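You operate a simulated robot arm through the tools that you are given. There is no shell and no other tool.

The job below is to be done with a simulated two-armed robot. You get a single attempt, and the scene is never put back.

## Task
Stone the rust off the plain guide bar in the bar cradle.
Fine: the guide bar with the pin boss goes from the cradle to the ribbed mat, beside where the plain bar lies, and the plain bar into the cradle; put the grey handled stone back. Set down upright: guide bar with the pin boss, stone pad on a grey grip. What is to be rubbed or washed off counts as gone when no trace of it is left.

The check looks at the end state, three seconds after you hand in, the way a careful person would. Anything else that was tipped, shoved, dropped, spilled or broken makes it a failure.

## Robot
Two 7-joint arms with fingered hands on one trunk that stands fixed in place. Base frame: the origin is at the foot of the trunk, x ahead of it, y to its left, z up. Lengths are in mm, angles in degrees, forces in N, time in s.
The left shoulder is at [22, 269, 1097], the right one opposite. Payload 5 kg a hand.
The TCP of each hand is the grasp point between the finger pads, 42 mm short of the fingertips. In the tool frame z runs along the fingers and y along their closing line. The gripper opens to 208 mm. The gripper's body begins 119 mm behind the TCP. The gripper is a hand of 4 fingers: y runs from the thumb to the fingers, the wrist lies at [0, 0, -317] in the tool frame.
Orientation is told as [roll, pitch, yaw] about the base's x, y, z axes, in that order, counted from this pose: with the fingers straight down and closing along the base's y, the tool's x points along the base's -x, its y along +y and its z along -z.

## Interface
- The arms move only by the tool play_rows. It takes "left_targets", "right_targets" or both (then of equal length, played together; a hand with none holds still); each is a list of rows, each a list of 6 numbers: the turn, a rotation vector about the base's x, y, z in degrees, then the shift along the base's x, y, z in mm. In form: [[rx, ry, rz, x, y, z], ...]. A call has 1 to 20 rows; each row is the pose to reach, as a shift and turn from the pose commanded when the call began. A row lasts 0.2 s, in which the tool goes at most 50 mm and 8.6 degrees; a call with a longer step from one row to the next is refused whole. A pose out of reach is approached as far as the arm can. The call stops where the force on the tool passes 90 N (or 10 N more than at its start, if that is more) or the arm is blocked; 0.2 s more then pass. In this call time passes only in rows, and 0.2 s behind the last. The reply holds the time, the measured pose of the TCP, the force on the tool along the base axes, the opening and the grip force, in the units named above and with some noise, with the torque about the TCP (base axes, N m) and any sound that the robot's microphone picked up.
- Cameras (640 x 400 px; columns grow to the right, rows downward): "scene" is now at [153.4, 46.9, 1374.2]; the picture's right is [0.50, -0.87, 0.00], its down [-0.39, -0.23, -0.89] and it looks along [0.77, 0.45, -0.46] (base axes); focal length 352 px, centre (320, 200). "left" rides on the left gripper at [-94, 1, -146] in its tool frame; the picture's right is [-0.02, -1.00, 0.00], its down [0.84, -0.01, -0.54] and it looks along [0.54, -0.01, 0.84] (tool axes); focal length 280 px, centre (320, 200). "right" rides on the right gripper at [94, 1, -146] in its tool frame; the picture's right is [-0.01, 1.00, 0.00], its down [-0.84, -0.01, -0.54] and it looks along [-0.54, -0.01, 0.84] (tool axes); focal length 280 px, centre (320, 200). There is no depth. A picture from a camera that has moved, and an enlarged one, comes with that camera's place and axes in the base frame and with its lens.
- snapshot(camera): a new picture of that camera. No time passes.
- raise_lower(by): slides the trunk up (or, below 0, down) by that many mm; the arms and the scene camera ride with it, the base frame stays. It gives what a move gives, with no picture.
- finger_targets(finger1, finger2, finger3, thumb_bend, hand): sets how far each is bent, from 0 (flat) to 1 (curled in); at 0.3 the hand is open as for a grip, at 0.7 the pads meet at the TCP. One left out holds its place. A second passes; each finger stops where it meets its share of the squeeze, and holds until it gets a number again. It is the only way to open and close the hand. It gives what a move gives, with no picture; readings hold the bend of each and the force on the fingers (four entries, about 0 where the hand has none), thumb and palm.
- turn_head(pan, tilt): turns the head with the scene camera to pan (to the left, within 80 degrees either way) and tilt (down, from -29 to 69), counted from straight ahead of the robot. It gives what a move gives.
- close_up(camera, box): a new picture of the part [left, top, right, bottom] of that camera's present view, enlarged. No time passes.
- finish_job(): hands the job in; it is judged then, once.

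Places have to be worked out from the pictures, the camera data and where the tool is seen. Open the grippers and draw the arms clear of the work before you hand the job in, unless the task says otherwise.

The tools are called as a command line: name --argument value ..., lists and objects as JSON in quotes. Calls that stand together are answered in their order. play_rows: Moves the arms, as the interface text tells. Its arguments: {"type":"object","properties":{"left_targets":{"type":"array","items":{"type":"array","items":{"type":"number"}}},"right_targets":{"type":"array","items":{"type":"array","items":{"type":"number"}}}},"required":[]} The other tools are called the same way: raise_lower (by) slides the trunk up or down; finger_targets (finger1, finger2, finger3, thumb_bend, hand) moves the fingers one by one; turn_head (pan, tilt) turns the head that bears the scene camera; snapshot (camera) takes a picture; close_up (camera, box) takes an enlarged picture of a part of a camera's view; finish_job () hands the job in.

At the start:

```text
clock: 0.0
left_tool_pos: [376.7, 558.5, 1143.2]
left_tool_rot: [0.1, 0.0, 27.6]
left_wrist_force: [-0.4, 0.3, 0.1]
left_wrist_torque: [0.03, 0.02, -0.01]
left_opening: 207.9
left_grasp_force: 0.1
left_shape: jaw
left_bend: [0.3, 0.3, 0.3, 0.3]
left_finger forces: [0.0, 0.0, 0.0, 0.0, 0.0, 0.0]
right_tool_pos: [572.0, 0.9, 1097.3]
right_tool_rot: [0.0, 0.0, 27.6]
right_wrist_force: [-0.4, 0.3, 0.5]
right_wrist_torque: [-0.05, -0.01, -0.01]
right_opening: 207.8
right_grasp_force: 0.0
right_shape: jaw
right_bend: [0.3, 0.3, 0.3, 0.3]
right_finger forces: [0.0, 0.0, 0.1, 0.0, 0.0, 0.1]
trunk travel left (down, up): [-475.0, 146.0]
head pan, tilt: [30.1, 27.1]
```

scene: 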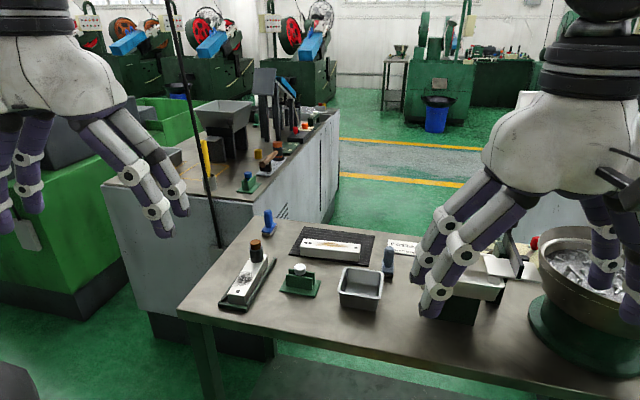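
right: 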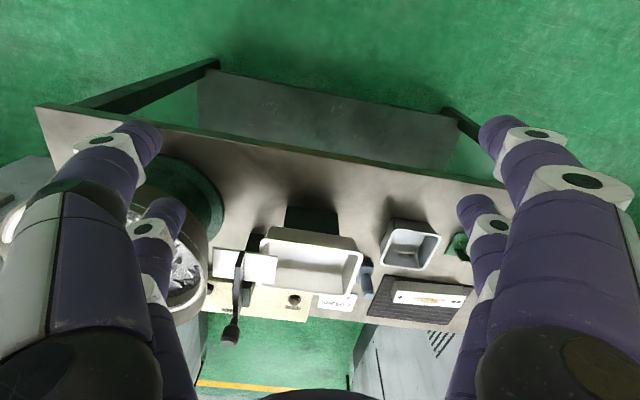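
left: 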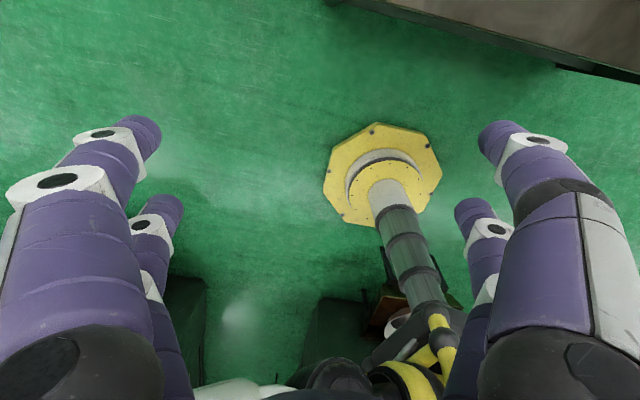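

The first pictures show a bench with a cradle (bar with a dark knob), a mat with a plain bar, a dish, and some handled things. I look closer before doing anything.

close_up --camera "scene" --box '[180, 200, 440, 362]'

close_up --camera "scene" --box '[210, 200, 340, 281]'

close_up --camera "scene" --box '[210, 240, 338, 320]'

close_up --camera "scene" --box '[330, 220, 458, 300]'

```text
2.46 times, centred on (310, 281) of scene
camera zoom: at [153.4, 46.9, 1374.2], right [0.5, -0.87, 0.0], down [-0.39, -0.23, -0.89], along [0.77, 0.45, -0.46], focal length 866 px, centre (345, 1)
```

zoom: 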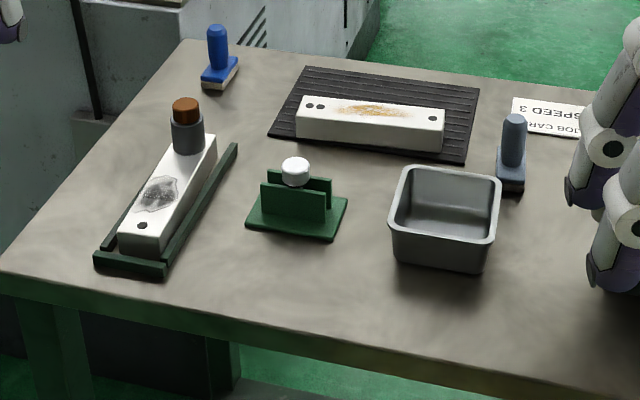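

```text
4.92 times, centred on (275, 240) of scene
camera zoom: at [153.4, 46.9, 1374.2], right [0.5, -0.87, 0.0], down [-0.39, -0.23, -0.89], along [0.77, 0.45, -0.46], focal length 1732 px, centre (542, 1)
```

zoom: 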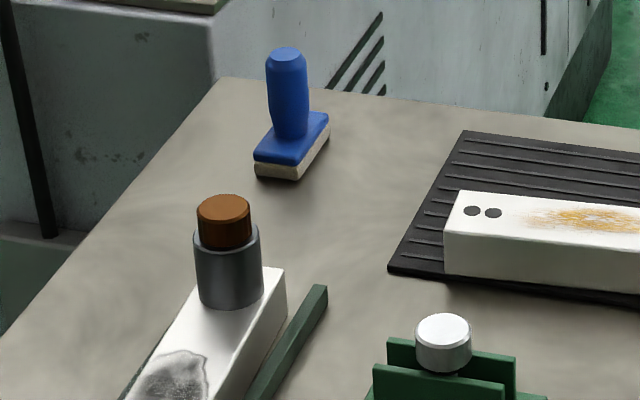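

```text
5.00 times, centred on (274, 280) of scene
camera zoom: at [153.4, 46.9, 1374.2], right [0.5, -0.87, 0.0], down [-0.39, -0.23, -0.89], along [0.77, 0.45, -0.46], focal length 1759 px, centre (550, -200)
```

zoom: 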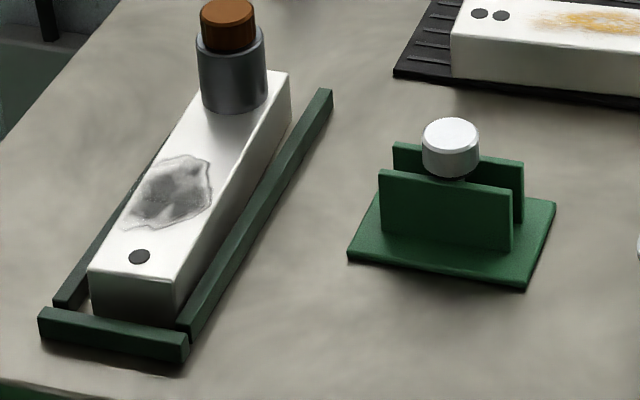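

```text
5.00 times, centred on (394, 260) of scene
camera zoom: at [153.4, 46.9, 1374.2], right [0.5, -0.87, 0.0], down [-0.39, -0.23, -0.89], along [0.77, 0.45, -0.46], focal length 1759 px, centre (-50, -100)
```

zoom: 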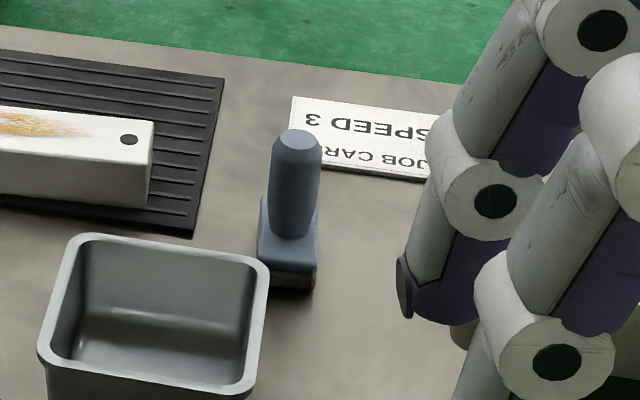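

The right hand's camera looks ahead and down, so I carry the right hand to the left above the near bench edge to get a good top view for measuring; no contact is near at that height.

play_rows --right_targets '[[0, 0, 0, -6, 40, 8], [0, 0, 0, -12, 80, 16], [0, 0, 0, -18, 120, 24], [0, 0, 0, -24, 160, 30], [0, 0, 0, -30, 200, 36], [0, 0, 0, -36, 225, 40]]'

snapshot --camera "right"

snapshot --camera "scene"

```text
clock: 1.4
left_tool_pos: [376.5, 559.9, 1143.1]
left_tool_rot: [0.0, 0.0, 27.6]
left_wrist_force: [0.2, 0.4, 0.5]
left_wrist_torque: [-0.01, 0.0, -0.02]
left_opening: 207.9
left_grasp_force: 0.0
left_shape: jaw
left_bend: [0.3, 0.3, 0.3, 0.3]
left_finger forces: [0.0, 0.0, 0.1, 0.0, 0.0, 0.0]
right_tool_pos: [536.3, 227.0, 1137.6]
right_tool_rot: [0.0, 0.0, 27.5]
right_wrist_force: [0.4, 0.0, 0.0]
right_wrist_torque: [-0.02, -0.02, -0.01]
right_opening: 207.9
right_grasp_force: 0.1
right_shape: jaw
right_bend: [0.3, 0.3, 0.3, 0.3]
right_finger forces: [0.1, 0.1, 0.1, 0.0, 0.1, 0.1]
trunk travel left (down, up): [-475.0, 146.0]
head pan, tilt: [30.1, 27.1]
```

```text
taken
camera right: at [450.9, 183.5, 1284.5], right [-0.45, 0.89, 0.0], down [0.75, 0.38, 0.54], along [0.48, 0.24, -0.84], focal length 280 px, centre (320, 200)
```

right: 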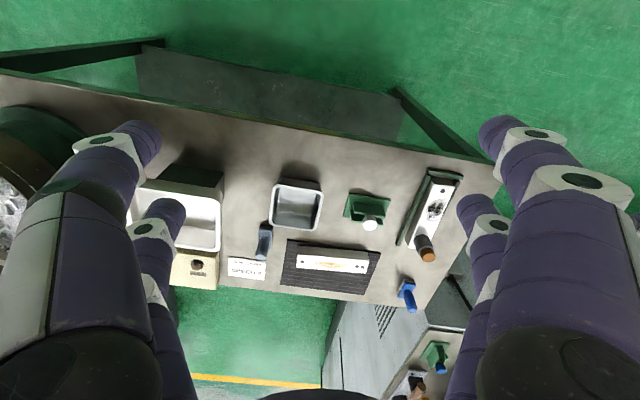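

```text
taken
camera scene: at [153.1, 47.1, 1374.2], right [0.5, -0.87, 0.0], down [-0.39, -0.23, -0.89], along [0.77, 0.45, -0.46], focal length 352 px, centre (320, 200)
```

scene: 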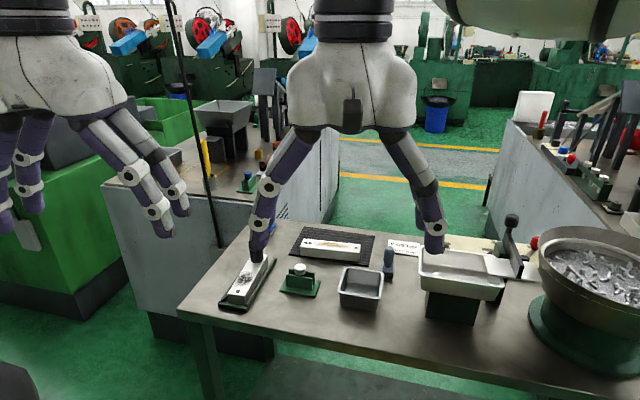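

The right camera now sees the whole left part of the bench; I enlarge it to measure bar, cradle, mat and stone.

close_up --camera "right" --box '[220, 150, 480, 312]'

close_up --camera "right" --box '[370, 150, 490, 225]'

close_up --camera "right" --box '[370, 200, 490, 275]'

close_up --camera "right" --box '[270, 225, 390, 300]'

close_up --camera "right" --box '[220, 170, 340, 290]'

close_up --camera "scene" --box '[340, 200, 580, 350]'

```text
2.46 times, centred on (350, 231) of right
camera zoom: at [450.9, 183.5, 1284.5], right [-0.45, 0.89, 0.0], down [0.75, 0.38, 0.54], along [0.48, 0.24, -0.84], focal length 690 px, centre (246, 124)
```

zoom: 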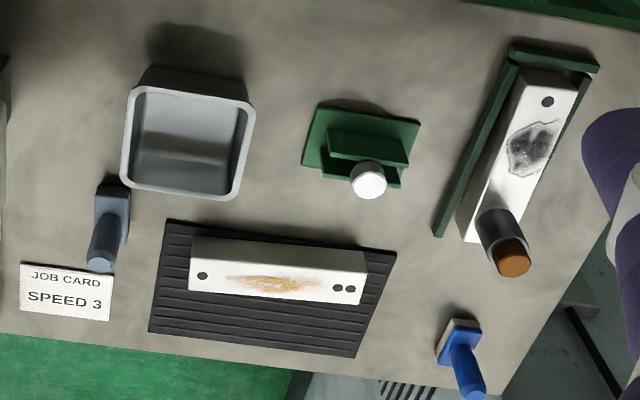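

```text
5.33 times, centred on (430, 188) of right
camera zoom: at [450.9, 183.5, 1284.5], right [-0.45, 0.89, 0.0], down [0.75, 0.38, 0.54], along [0.48, 0.24, -0.84], focal length 1495 px, centre (-267, 267)
```

zoom: 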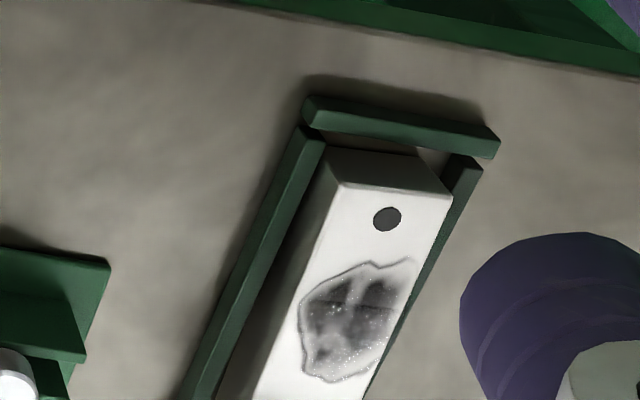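

```text
5.33 times, centred on (430, 238) of right
camera zoom: at [450.9, 183.5, 1284.5], right [-0.45, 0.89, 0.0], down [0.75, 0.38, 0.54], along [0.48, 0.24, -0.84], focal length 1495 px, centre (-267, 0)
```

zoom: 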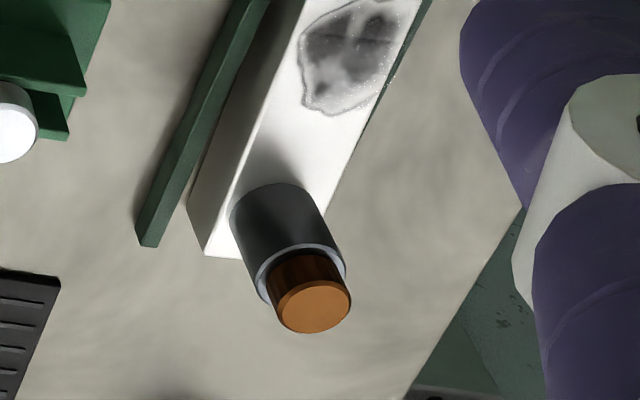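

```text
5.33 times, centred on (330, 262) of right
camera zoom: at [450.9, 183.5, 1284.5], right [-0.45, 0.89, 0.0], down [0.75, 0.38, 0.54], along [0.48, 0.24, -0.84], focal length 1495 px, centre (267, -133)
```

zoom: 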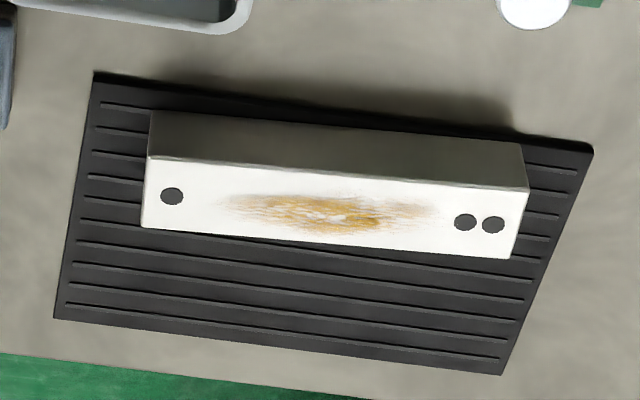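

```text
3.33 times, centred on (280, 230) of right
camera zoom: at [450.9, 183.5, 1284.5], right [-0.45, 0.89, 0.0], down [0.75, 0.38, 0.54], along [0.48, 0.24, -0.84], focal length 935 px, centre (453, 100)
```

zoom: 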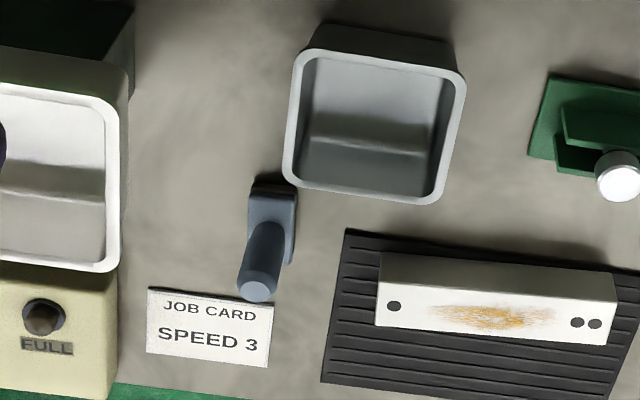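

```text
2.67 times, centred on (460, 275) of scene
camera zoom: at [153.1, 47.1, 1374.2], right [0.5, -0.87, 0.0], down [-0.39, -0.23, -0.89], along [0.77, 0.45, -0.46], focal length 938 px, centre (-53, 0)
```

zoom: 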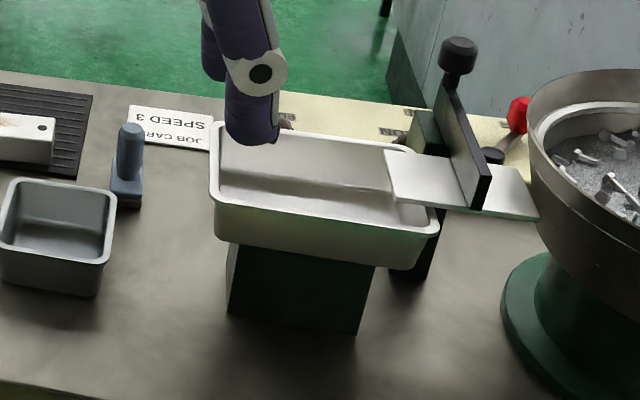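

The measurements put the bench top near z≈812, the rusty bar centred near (844,411) with its axis at about 110°, the bossed bar near (650,526) with its axis at about 19°, and the grey stone near (842,252). I now take the right arm well out of the way to the right and back.

play_rows --right_targets '[[0, 0, 0, -10, -44, 4], [0, 0, 0, -20, -88, 8], [0, 0, 0, -30, -132, 12], [0, 0, 0, -40, -176, 16], [0, 0, 0, -50, -220, 20], [0, 0, 0, -60, -264, 24], [0, 0, 0, -70, -308, 28], [0, 0, 0, -80, -352, 32], [0, 0, 0, -90, -396, 36], [0, 0, 0, -100, -440, 40], [0, 0, 0, -110, -484, 43], [0, 0, 0, -116, -527, 43]]'

snapshot --camera "scene"

```text
clock: 4.0
left_tool_pos: [377.8, 557.8, 1143.1]
left_tool_rot: [0.1, -0.2, 27.6]
left_wrist_force: [0.0, -0.9, 0.2]
left_wrist_torque: [0.11, 0.0, -0.04]
left_opening: 208.0
left_grasp_force: 0.1
left_shape: jaw
left_bend: [0.3, 0.3, 0.3, 0.3]
left_finger forces: [0.0, 0.1, 0.1, 0.1, 0.1, 0.1]
right_tool_pos: [418.5, -303.4, 1181.6]
right_tool_rot: [0.1, -0.1, 27.6]
right_wrist_force: [1.0, -1.0, -0.6]
right_wrist_torque: [0.11, 0.01, 0.01]
right_opening: 208.0
right_grasp_force: 0.0
right_shape: jaw
right_bend: [0.3, 0.3, 0.3, 0.3]
right_finger forces: [0.0, 0.0, 0.0, 0.0, 0.0, 0.1]
trunk travel left (down, up): [-475.0, 146.0]
head pan, tilt: [30.1, 27.1]
```

```text
taken
camera scene: at [153.3, 45.7, 1374.3], right [0.5, -0.87, 0.0], down [-0.39, -0.23, -0.89], along [0.77, 0.45, -0.45], focal length 352 px, centre (320, 200)
```

scene: 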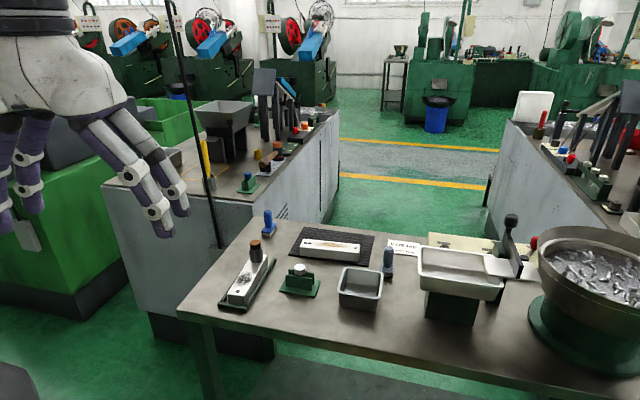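

The bench is now clear. I bring the left hand above and past the cradle at z≈1000 so that its backward-looking camera sees the bossed bar and cradle.

play_rows --left_targets '[[0, 0, -1, 40, 0, -10], [0, 0, -2, 80, 0, -20], [0, 0, -3, 120, 0, -30], [0, 0, -4, 160, 0, -45], [0, 0, -5, 200, 0, -60], [0, 0, -6, 240, 0, -80], [0, 0, -7, 280, 0, -100], [0, 0, -8, 320, 0, -120], [0, 0, -8.8, 350, 0, -140], [0, 0, -8.8, 370, 0, -143]]'

snapshot --camera "left"

snapshot --camera "scene"

close_up --camera "scene" --box '[140, 50, 380, 200]'

```text
clock: 6.2
left_tool_pos: [747.4, 558.7, 999.2]
left_tool_rot: [0.1, 0.0, 18.8]
left_wrist_force: [-0.2, -0.1, 0.1]
left_wrist_torque: [0.0, -0.01, 0.01]
left_opening: 207.6
left_grasp_force: 0.1
left_shape: jaw
left_bend: [0.3, 0.3, 0.3, 0.3]
left_finger forces: [0.0, 0.0, 0.0, 0.0, 0.0, 0.1]
right_tool_pos: [419.2, -302.1, 1182.5]
right_tool_rot: [0.0, 0.0, 27.7]
right_wrist_force: [-0.3, -0.5, 0.0]
right_wrist_torque: [0.04, 0.03, 0.0]
right_opening: 207.6
right_grasp_force: 0.0
right_shape: jaw
right_bend: [0.3, 0.3, 0.3, 0.3]
right_finger forces: [0.0, 0.1, 0.0, 0.0, 0.0, 0.0]
trunk travel left (down, up): [-475.0, 146.0]
head pan, tilt: [30.1, 27.1]
```

```text
taken
camera left: at [835.1, 591.4, 1146.2], right [0.34, -0.94, 0.0], down [-0.79, -0.28, 0.54], along [-0.51, -0.18, -0.84], focal length 280 px, centre (320, 200)
```

left: 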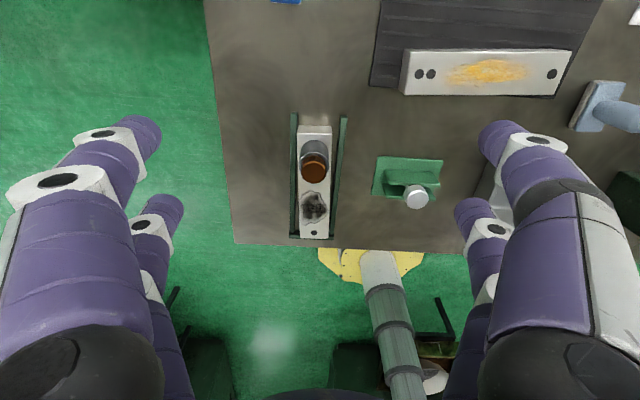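

```text
taken
camera scene: at [153.6, 46.7, 1374.1], right [0.5, -0.87, 0.0], down [-0.39, -0.23, -0.89], along [0.77, 0.45, -0.46], focal length 352 px, centre (320, 200)
```

scene: 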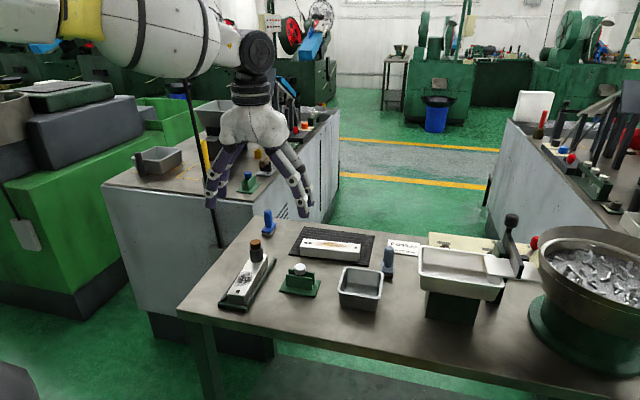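

```text
2.67 times, centred on (260, 125) of scene
camera zoom: at [153.6, 46.7, 1374.1], right [0.5, -0.87, 0.0], down [-0.39, -0.23, -0.89], along [0.77, 0.45, -0.46], focal length 938 px, centre (480, 400)
```

zoom: 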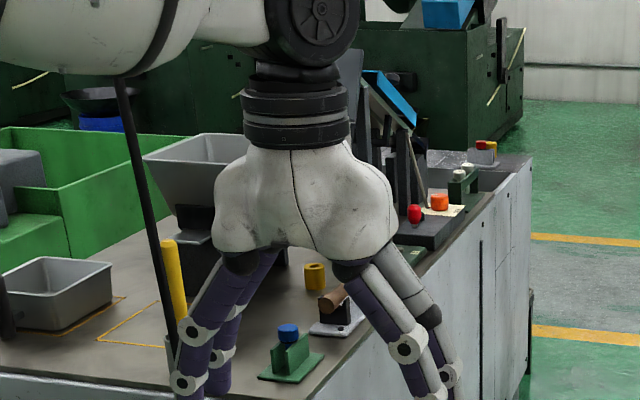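

The left camera gives a clean top view of cradle, mat bar and stone. I enlarge those parts for accurate positions.

close_up --camera "left" --box '[260, 100, 380, 250]'

close_up --camera "left" --box '[360, 0, 600, 110]'

close_up --camera "left" --box '[540, 60, 640, 150]'

close_up --camera "left" --box '[360, 130, 480, 230]'

```text
2.67 times, centred on (320, 175) of left
camera zoom: at [835.1, 591.4, 1146.2], right [0.34, -0.94, 0.0], down [-0.79, -0.28, 0.54], along [-0.51, -0.18, -0.84], focal length 748 px, centre (320, 267)
```

zoom: 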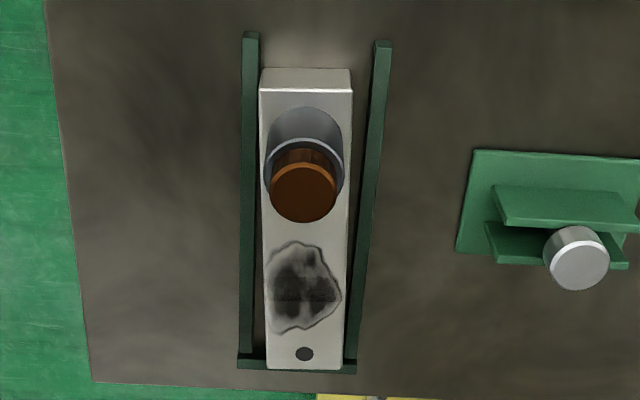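

```text
2.67 times, centred on (480, 55) of left
camera zoom: at [835.1, 591.4, 1146.2], right [0.34, -0.94, 0.0], down [-0.79, -0.28, 0.54], along [-0.51, -0.18, -0.84], focal length 748 px, centre (-107, 587)
```

zoom: 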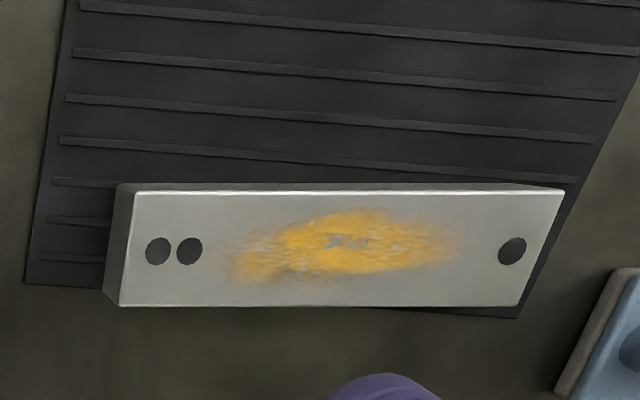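

```text
4.44 times, centred on (590, 105) of left
camera zoom: at [835.1, 591.4, 1146.2], right [0.34, -0.94, 0.0], down [-0.79, -0.28, 0.54], along [-0.51, -0.18, -0.84], focal length 1246 px, centre (-880, 622)
```

zoom: 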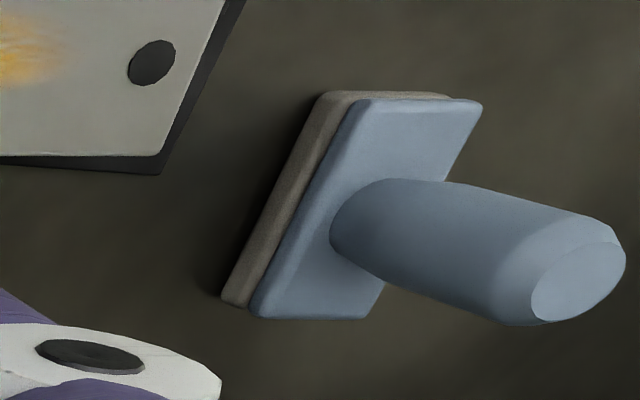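

```text
4.00 times, centred on (420, 180) of left
camera zoom: at [835.1, 591.4, 1146.2], right [0.34, -0.94, 0.0], down [-0.79, -0.28, 0.54], along [-0.51, -0.18, -0.84], focal length 1122 px, centre (-80, 280)
```

zoom: 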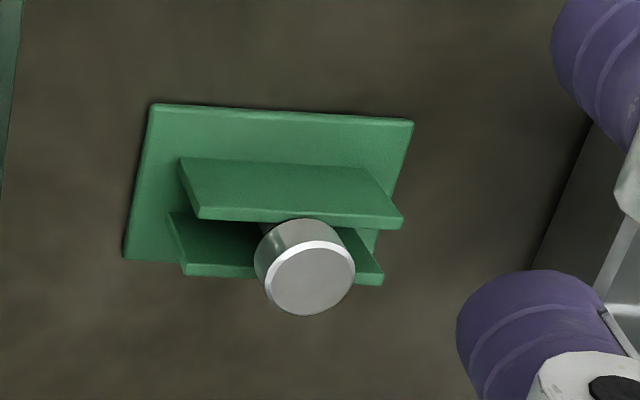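

From left and right views together: bench top ≈804, bar tops ≈832–835, cradle rails ≈58 mm apart (axis ≈16°), stone at ≈(864,256) with its handle top at ≈872. Before grasping, I bend the left fingers part-way in the air to see how the opening and fingertips behave.

finger_targets --hand "left" --finger1 0.55 --finger2 0.55 --finger3 0.55 --thumb_bend 0.55

snapshot --camera "left"

close_up --camera "scene" --box '[160, 80, 360, 205]'

```text
clock: 7.2
left_tool_pos: [747.4, 560.1, 999.9]
left_tool_rot: [0.0, 0.0, 18.8]
left_wrist_force: [-0.3, 0.4, 0.7]
left_wrist_torque: [0.0, 0.0, -0.01]
left_opening: 87.1
left_grasp_force: 0.1
left_shape: fingers
left_bend: [0.55, 0.55, 0.55, 0.55]
left_finger forces: [0.1, 0.0, 0.0, 0.1, 0.0, 0.1]
right_tool_pos: [419.6, -302.4, 1183.7]
right_tool_rot: [0.1, 0.0, 27.6]
right_wrist_force: [-0.6, -0.2, 0.2]
right_wrist_torque: [0.0, 0.0, 0.0]
right_opening: 207.8
right_grasp_force: 0.0
right_shape: jaw
right_bend: [0.3, 0.3, 0.3, 0.3]
right_finger forces: [0.1, 0.0, 0.1, 0.1, 0.0, 0.1]
trunk travel left (down, up): [-475.0, 146.0]
head pan, tilt: [30.1, 27.1]
```

```text
taken
camera left: at [834.6, 591.5, 1146.9], right [0.34, -0.94, 0.0], down [-0.79, -0.28, 0.54], along [-0.51, -0.18, -0.84], focal length 280 px, centre (320, 200)
```

left: 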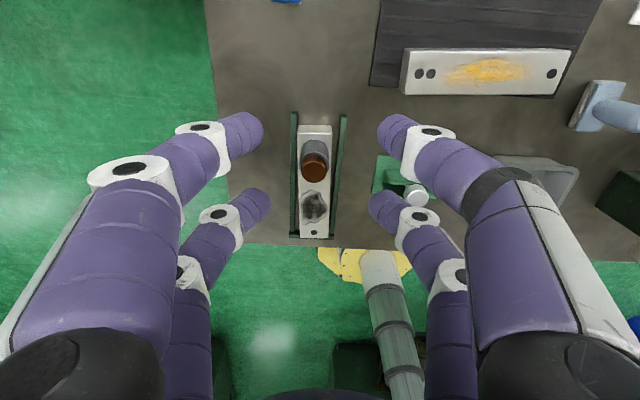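

```text
3.20 times, centred on (260, 142) of scene
camera zoom: at [153.4, 46.8, 1374.2], right [0.5, -0.87, 0.0], down [-0.39, -0.23, -0.89], along [0.77, 0.45, -0.46], focal length 1126 px, centre (512, 384)
```

zoom: 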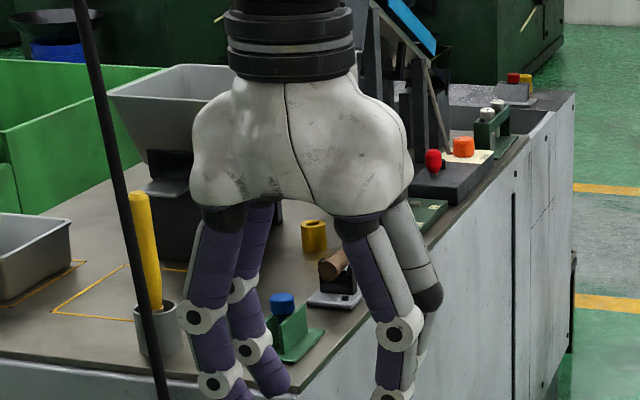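

At bend 0.55 the opening is 87 mm, and the four fingers stand in two pairs about ±31 mm along tool x. I bend further to see whether the pairs converge, which matters for gripping the stone's thin handle.

finger_targets --hand "left" --finger1 0.66 --finger2 0.66 --finger3 0.66 --thumb_bend 0.66

snapshot --camera "left"

snapshot --camera "scene"

close_up --camera "scene" --box '[160, 130, 320, 230]'

```text
clock: 8.2
left_tool_pos: [747.1, 559.4, 1000.3]
left_tool_rot: [0.0, 0.0, 18.8]
left_wrist_force: [0.0, -0.4, -0.3]
left_wrist_torque: [0.01, 0.0, 0.04]
left_opening: 30.8
left_grasp_force: 0.1
left_shape: fingers
left_bend: [0.66, 0.66, 0.66, 0.66]
left_finger forces: [0.1, 0.0, 0.0, 0.0, 0.0, 0.0]
right_tool_pos: [418.1, -302.4, 1182.6]
right_tool_rot: [0.0, -0.1, 27.6]
right_wrist_force: [-0.1, -0.2, 0.4]
right_wrist_torque: [-0.03, 0.01, -0.02]
right_opening: 207.9
right_grasp_force: 0.3
right_shape: jaw
right_bend: [0.3, 0.3, 0.3, 0.3]
right_finger forces: [0.1, 0.0, 0.0, 0.0, 0.0, 0.0]
trunk travel left (down, up): [-475.0, 146.0]
head pan, tilt: [30.1, 27.1]
```

```text
taken
camera left: at [834.5, 591.6, 1146.9], right [0.34, -0.94, 0.0], down [-0.79, -0.28, 0.54], along [-0.51, -0.18, -0.84], focal length 280 px, centre (320, 200)
```

left: 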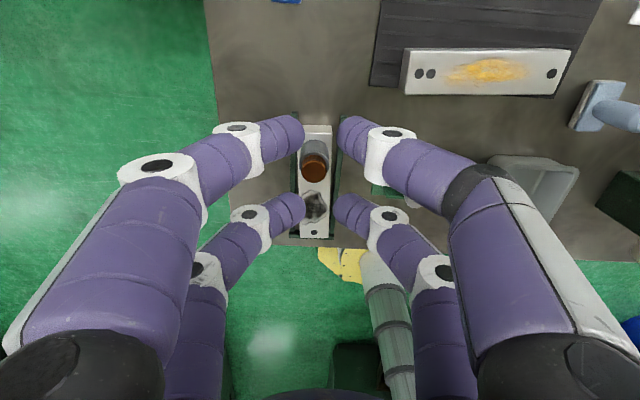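

```text
taken
camera scene: at [153.3, 46.8, 1374.2], right [0.5, -0.87, 0.0], down [-0.39, -0.23, -0.89], along [0.77, 0.45, -0.46], focal length 352 px, centre (320, 200)
```

scene: 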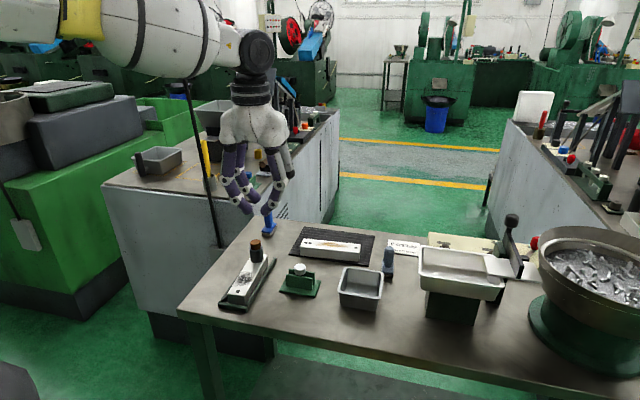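

```text
4.00 times, centred on (240, 180) of scene
camera zoom: at [153.3, 46.8, 1374.2], right [0.5, -0.87, 0.0], down [-0.39, -0.23, -0.89], along [0.77, 0.45, -0.46], focal length 1407 px, centre (640, 280)
```

zoom: 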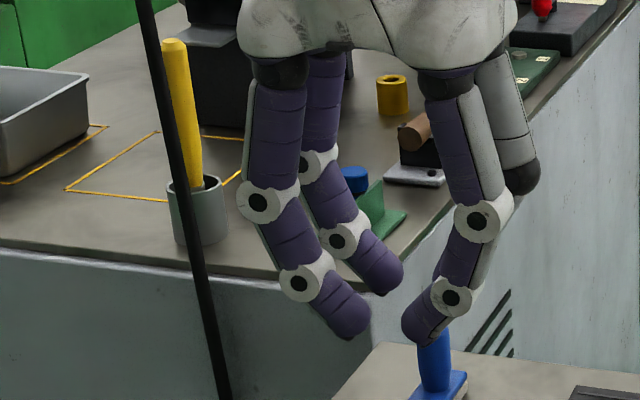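

The tips curl inward and stay about 40 mm below the TCP. I need the height of the cradle rails, so I zoom tightly on the cradle and the stone with the scene camera.

close_up --camera "scene" --box '[210, 270, 290, 320]'

close_up --camera "scene" --box '[230, 232, 294, 272]'

close_up --camera "scene" --box '[360, 240, 424, 280]'

```text
8.00 times, centred on (250, 295) of scene
camera zoom: at [153.3, 46.8, 1374.2], right [0.5, -0.87, 0.0], down [-0.39, -0.23, -0.89], along [0.77, 0.45, -0.46], focal length 2814 px, centre (880, -560)
```

zoom: 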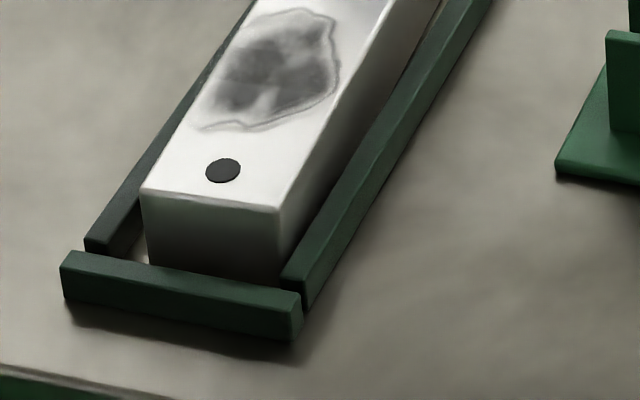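

```text
10.00 times, centred on (262, 252) of scene
camera zoom: at [153.3, 46.8, 1374.2], right [0.5, -0.87, 0.0], down [-0.39, -0.23, -0.89], along [0.77, 0.45, -0.46], focal length 3518 px, centre (900, -320)
```

zoom: 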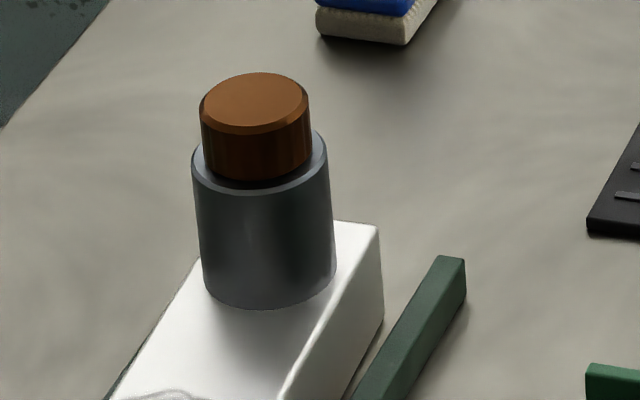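

```text
10.00 times, centred on (392, 260) of scene
camera zoom: at [153.3, 46.8, 1374.2], right [0.5, -0.87, 0.0], down [-0.39, -0.23, -0.89], along [0.77, 0.45, -0.46], focal length 3518 px, centre (-400, -400)
```

zoom: 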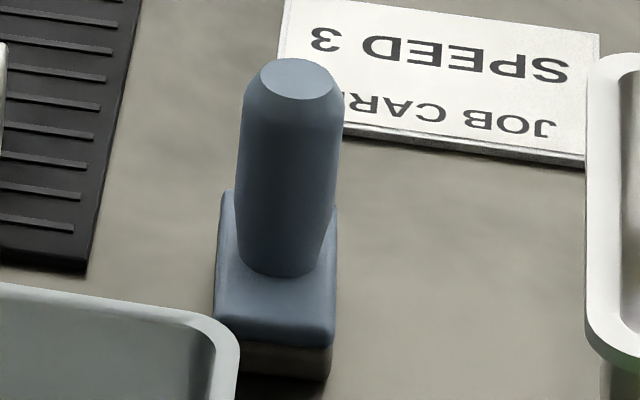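

Rails are about 11–12 mm high, so tips must stay above z≈816 there. I test which finger is which by opening finger1 alone, in the air.

finger_targets --hand "left" --finger1 0.4

snapshot --camera "left"

finger_targets --hand "left" --finger1 0.6 --thumb_bend 0.4

snapshot --camera "left"

finger_targets --hand "left" --finger2 0.4 --thumb_bend 0.6

snapshot --camera "left"

```text
clock: 9.2
left_tool_pos: [746.6, 559.6, 1000.5]
left_tool_rot: [0.0, 0.0, 18.8]
left_wrist_force: [0.4, -0.1, 0.3]
left_wrist_torque: [-0.02, 0.01, 0.0]
left_opening: 97.6
left_grasp_force: 0.1
left_shape: fingers
left_bend: [0.4, 0.66, 0.66, 0.66]
left_finger forces: [0.1, 0.0, 0.0, 0.1, 0.0, 0.0]
right_tool_pos: [419.1, -301.9, 1181.7]
right_tool_rot: [0.1, 0.1, 27.6]
right_wrist_force: [-0.4, 0.0, -0.4]
right_wrist_torque: [-0.01, 0.0, 0.03]
right_opening: 208.2
right_grasp_force: 0.0
right_shape: jaw
right_bend: [0.3, 0.3, 0.3, 0.3]
right_finger forces: [0.0, 0.0, 0.0, 0.1, 0.0, 0.0]
trunk travel left (down, up): [-475.0, 146.0]
head pan, tilt: [30.1, 27.1]
```

```text
taken
camera left: at [834.5, 591.5, 1147.0], right [0.34, -0.94, 0.0], down [-0.79, -0.28, 0.54], along [-0.51, -0.18, -0.84], focal length 280 px, centre (320, 200)
```

left: 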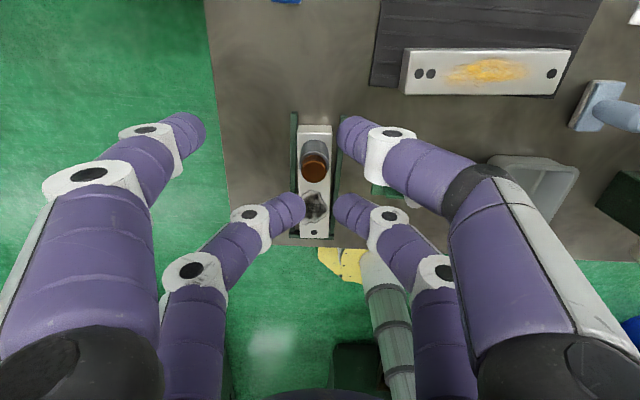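

```text
clock: 10.2
left_tool_pos: [747.1, 560.0, 999.5]
left_tool_rot: [0.1, 0.0, 18.8]
left_wrist_force: [-0.9, -0.2, -0.4]
left_wrist_torque: [-0.01, -0.03, 0.04]
left_opening: 113.6
left_grasp_force: 0.0
left_shape: fingers
left_bend: [0.6, 0.66, 0.66, 0.4]
left_finger forces: [0.1, 0.0, 0.0, 0.0, 0.1, 0.0]
right_tool_pos: [419.5, -301.8, 1182.4]
right_tool_rot: [0.0, 0.0, 27.6]
right_wrist_force: [0.8, 0.8, 0.0]
right_wrist_torque: [0.02, -0.03, -0.02]
right_opening: 207.9
right_grasp_force: 0.1
right_shape: jaw
right_bend: [0.3, 0.3, 0.3, 0.3]
right_finger forces: [0.0, 0.0, 0.1, 0.0, 0.1, 0.0]
trunk travel left (down, up): [-475.0, 146.0]
head pan, tilt: [30.1, 27.1]
```

```text
taken
camera left: at [834.5, 591.6, 1146.9], right [0.34, -0.94, 0.0], down [-0.79, -0.28, 0.54], along [-0.51, -0.18, -0.84], focal length 280 px, centre (320, 200)
```

left: 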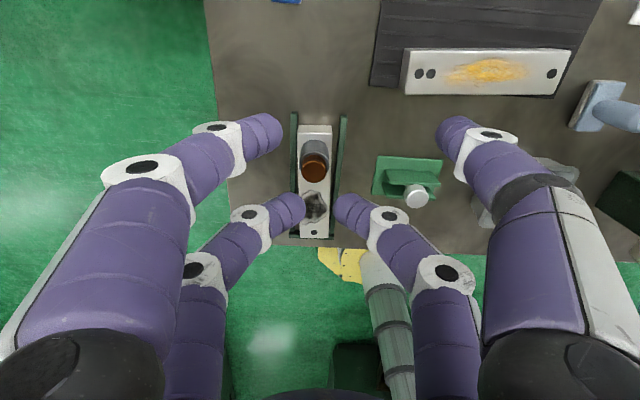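

```text
clock: 11.2
left_tool_pos: [746.5, 560.1, 999.9]
left_tool_rot: [0.1, 0.1, 18.8]
left_wrist_force: [-0.8, -0.7, -0.1]
left_wrist_torque: [-0.04, 0.03, 0.0]
left_opening: 60.7
left_grasp_force: 0.0
left_shape: fingers
left_bend: [0.6, 0.4, 0.66, 0.6]
left_finger forces: [0.0, 0.0, 0.0, 0.1, 0.0, 0.0]
right_tool_pos: [418.8, -302.3, 1182.2]
right_tool_rot: [0.0, 0.0, 27.6]
right_wrist_force: [0.8, 0.0, 0.7]
right_wrist_torque: [0.01, 0.03, 0.0]
right_opening: 207.9
right_grasp_force: 0.0
right_shape: jaw
right_bend: [0.3, 0.3, 0.3, 0.3]
right_finger forces: [0.0, 0.0, 0.1, 0.0, 0.0, 0.1]
trunk travel left (down, up): [-475.0, 146.0]
head pan, tilt: [30.1, 27.1]
```

```text
taken
camera left: at [834.5, 591.5, 1146.9], right [0.34, -0.94, 0.0], down [-0.79, -0.28, 0.54], along [-0.51, -0.18, -0.84], focal length 280 px, centre (320, 200)
```

left: 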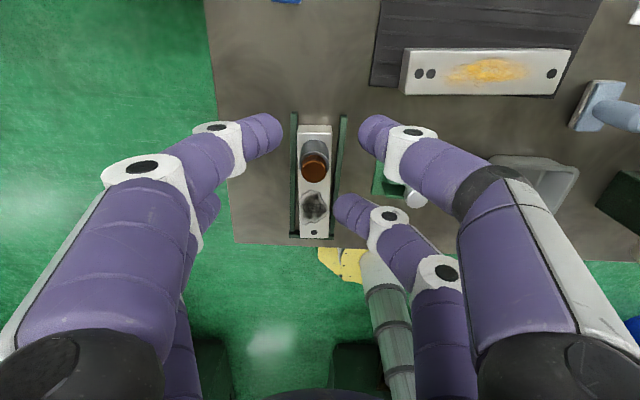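

Mapping is clear: finger1 (+y,−x), finger2 (+y,+x), thumb (−y,−x), finger3 (−y,+x). I set all to 0.58 (≈70 mm opening) and move over the bossed bar near (661,536) at z≈940 to check alignment.

finger_targets --hand "left" --finger1 0.58 --finger2 0.58 --finger3 0.58 --thumb_bend 0.58

play_rows --left_targets '[[0, 0, 0, -43, -12, 0], [0, 0, 0, -86, -24, 0], [0, 0, 0, -86, -24, -30], [0, 0, 0, -86, -24, -60]]'

snapshot --camera "left"

close_up --camera "scene" --box '[180, 180, 340, 320]'

```text
clock: 12.2
left_tool_pos: [746.4, 559.1, 1000.1]
left_tool_rot: [0.1, 0.0, 18.8]
left_wrist_force: [0.0, 1.0, 0.1]
left_wrist_torque: [0.0, 0.02, 0.03]
left_opening: 75.2
left_grasp_force: 0.1
left_shape: fingers
left_bend: [0.57, 0.57, 0.57, 0.57]
left_finger forces: [0.0, 0.0, 0.0, 0.0, 0.1, 0.1]
right_tool_pos: [418.5, -303.4, 1183.2]
right_tool_rot: [-0.1, -0.1, 27.5]
right_wrist_force: [-1.0, -0.1, 0.8]
right_wrist_torque: [-0.02, -0.02, -0.01]
right_opening: 207.8
right_grasp_force: 0.0
right_shape: jaw
right_bend: [0.3, 0.3, 0.3, 0.3]
right_finger forces: [0.0, 0.1, 0.1, 0.0, 0.1, 0.0]
trunk travel left (down, up): [-475.0, 146.0]
head pan, tilt: [30.1, 27.1]
```

```text
clock: 13.2
left_tool_pos: [661.0, 535.3, 939.4]
left_tool_rot: [0.0, -0.1, 18.8]
left_wrist_force: [-0.1, 0.8, -0.3]
left_wrist_torque: [0.0, 0.01, -0.01]
left_opening: 75.3
left_grasp_force: 0.1
left_shape: fingers
left_bend: [0.57, 0.57, 0.57, 0.57]
left_finger forces: [0.0, 0.0, 0.0, 0.1, 0.0, 0.0]
right_tool_pos: [419.1, -301.2, 1182.0]
right_tool_rot: [-0.1, 0.0, 27.6]
right_wrist_force: [-0.1, 0.1, -0.1]
right_wrist_torque: [-0.03, 0.05, 0.02]
right_opening: 208.0
right_grasp_force: 0.1
right_shape: jaw
right_bend: [0.3, 0.3, 0.3, 0.3]
right_finger forces: [0.1, 0.0, 0.0, 0.0, 0.1, 0.0]
trunk travel left (down, up): [-475.0, 146.0]
head pan, tilt: [30.1, 27.1]
```

```text
taken
camera left: at [748.8, 567.6, 1086.0], right [0.34, -0.94, 0.0], down [-0.79, -0.28, 0.54], along [-0.51, -0.18, -0.84], focal length 280 px, centre (320, 200)
```

left: 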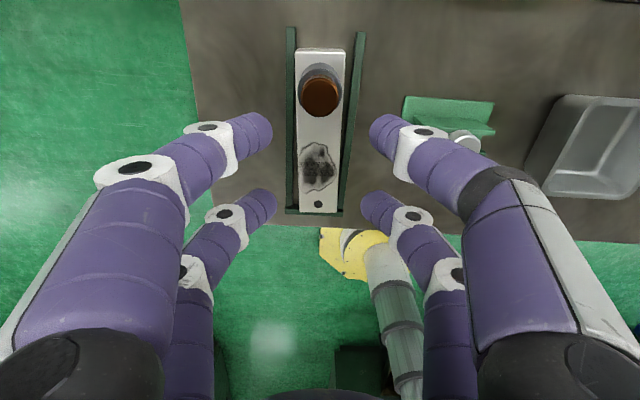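

```text
2.86 times, centred on (260, 250) of scene
camera zoom: at [153.5, 47.1, 1374.1], right [0.5, -0.87, 0.0], down [-0.39, -0.23, -0.89], along [0.77, 0.45, -0.46], focal length 1005 px, centre (491, 57)
```

zoom: 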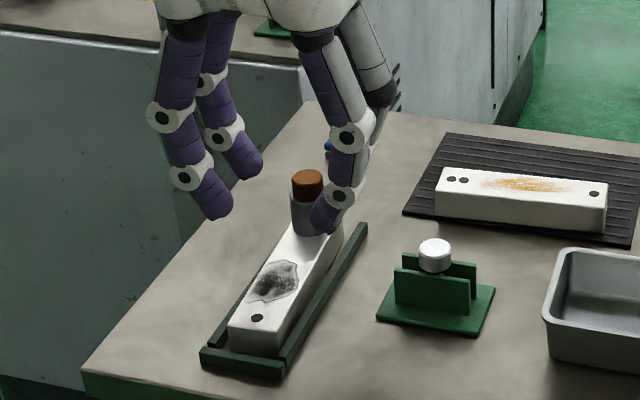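

The view confirms the bar centre (653.5,533.5) with axis ≈18.5°, and the TCP sits 8 mm toward the boss with the bar midway between the fingers. I lower straight to z≈863, tips just over the rails.

play_rows --left_targets '[[0, 0, 0, 0, 0, -30], [0, 0, 0, 0, 0, -55], [0, 0, 0, 0, 0, -70], [0, 0, 0, 0, 0, -76]]'

snapshot --camera "left"

close_up --camera "scene" --box '[200, 220, 300, 320]'

```text
clock: 14.2
left_tool_pos: [661.1, 534.8, 864.8]
left_tool_rot: [0.0, 0.1, 18.8]
left_wrist_force: [-0.4, 0.1, 0.2]
left_wrist_torque: [0.0, -0.03, -0.03]
left_opening: 75.2
left_grasp_force: 0.1
left_shape: fingers
left_bend: [0.57, 0.57, 0.57, 0.57]
left_finger forces: [0.0, 0.1, 0.1, 0.0, 0.1, 0.0]
right_tool_pos: [419.2, -303.0, 1181.9]
right_tool_rot: [0.0, 0.0, 27.6]
right_wrist_force: [-1.3, -0.8, 0.7]
right_wrist_torque: [-0.02, 0.01, 0.01]
right_opening: 207.7
right_grasp_force: 0.1
right_shape: jaw
right_bend: [0.3, 0.3, 0.3, 0.3]
right_finger forces: [0.0, 0.0, 0.0, 0.0, 0.0, 0.0]
trunk travel left (down, up): [-475.0, 146.0]
head pan, tilt: [30.1, 27.1]
```

```text
taken
camera left: at [748.8, 567.2, 1011.1], right [0.34, -0.94, 0.0], down [-0.79, -0.28, 0.54], along [-0.51, -0.18, -0.84], focal length 280 px, centre (320, 200)
```

left: 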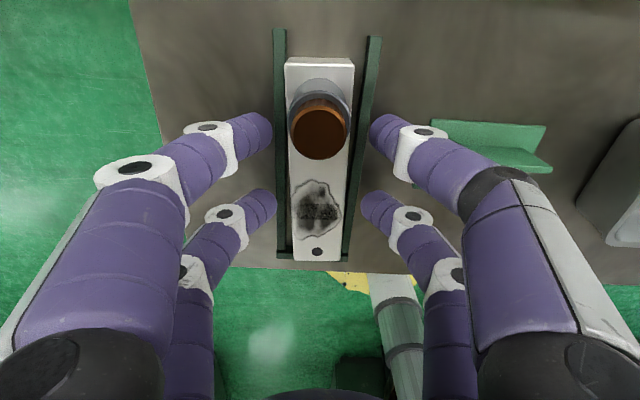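

```text
4.00 times, centred on (250, 270) of scene
camera zoom: at [153.4, 46.8, 1374.2], right [0.5, -0.87, 0.0], down [-0.39, -0.23, -0.89], along [0.77, 0.45, -0.46], focal length 1407 px, centre (600, -80)
```

zoom: 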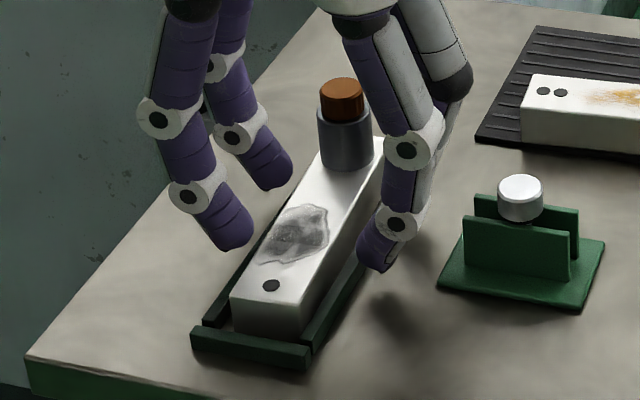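

Fingers straddle the bar with tips just below the bar's top, clear of rails. I lower 4 mm more and close in two stages, watching the forces.

play_rows --left_targets '[[0, 0, 0, 0, 0, -4.5]]'

finger_targets --hand "left" --finger1 0.62 --finger2 0.62 --finger3 0.62 --thumb_bend 0.62

snapshot --camera "left"

close_up --camera "scene" --box '[200, 220, 300, 320]'

```text
clock: 14.6
left_tool_pos: [661.1, 535.8, 859.0]
left_tool_rot: [0.0, 0.0, 18.9]
left_wrist_force: [-0.9, -0.8, -0.1]
left_wrist_torque: [-0.02, 0.02, 0.01]
left_opening: 75.2
left_grasp_force: 0.0
left_shape: fingers
left_bend: [0.57, 0.57, 0.57, 0.57]
left_finger forces: [0.0, 0.0, 0.0, 0.0, 0.1, 0.0]
right_tool_pos: [418.4, -302.0, 1182.3]
right_tool_rot: [0.0, 0.0, 27.6]
right_wrist_force: [0.1, 1.4, -0.5]
right_wrist_torque: [-0.03, -0.02, -0.01]
right_opening: 207.9
right_grasp_force: 0.0
right_shape: jaw
right_bend: [0.3, 0.3, 0.3, 0.3]
right_finger forces: [0.0, 0.1, 0.1, 0.0, 0.0, 0.0]
trunk travel left (down, up): [-475.0, 146.0]
head pan, tilt: [30.1, 27.1]
```

```text
clock: 15.6
left_tool_pos: [660.9, 534.8, 860.2]
left_tool_rot: [0.0, 0.0, 18.8]
left_wrist_force: [-1.0, 2.8, 0.0]
left_wrist_torque: [0.12, 0.02, -0.09]
left_opening: 51.7
left_grasp_force: 1.1
left_shape: fingers
left_bend: [0.61, 0.61, 0.62, 0.62]
left_finger forces: [0.8, 2.3, 0.0, 0.0, 0.0, 0.0]
right_tool_pos: [418.9, -301.5, 1182.0]
right_tool_rot: [0.0, 0.2, 27.7]
right_wrist_force: [-0.4, -0.6, 0.6]
right_wrist_torque: [0.0, 0.02, 0.02]
right_opening: 208.1
right_grasp_force: 0.1
right_shape: jaw
right_bend: [0.3, 0.3, 0.3, 0.3]
right_finger forces: [0.0, 0.0, 0.0, 0.0, 0.0, 0.0]
trunk travel left (down, up): [-475.0, 146.0]
head pan, tilt: [30.1, 27.1]
```

```text
taken
camera left: at [748.7, 567.5, 1007.0], right [0.34, -0.94, 0.0], down [-0.79, -0.28, 0.54], along [-0.51, -0.18, -0.84], focal length 280 px, centre (320, 200)
```

left: 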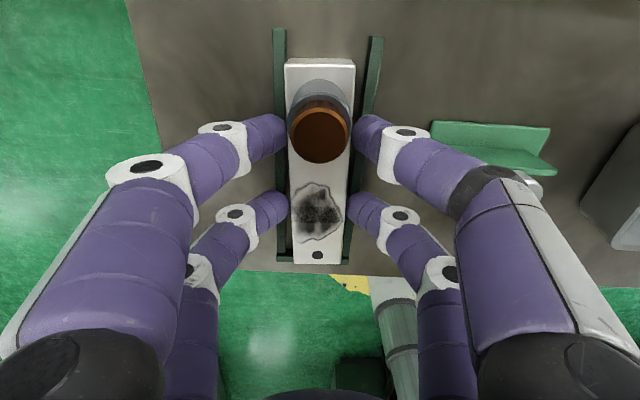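

```text
4.00 times, centred on (250, 270) of scene
camera zoom: at [153.3, 47.0, 1374.2], right [0.5, -0.87, 0.0], down [-0.39, -0.23, -0.89], along [0.77, 0.45, -0.46], focal length 1407 px, centre (600, -80)
```

zoom: 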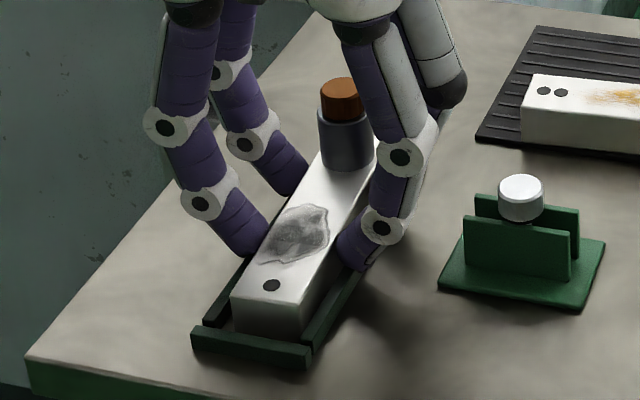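

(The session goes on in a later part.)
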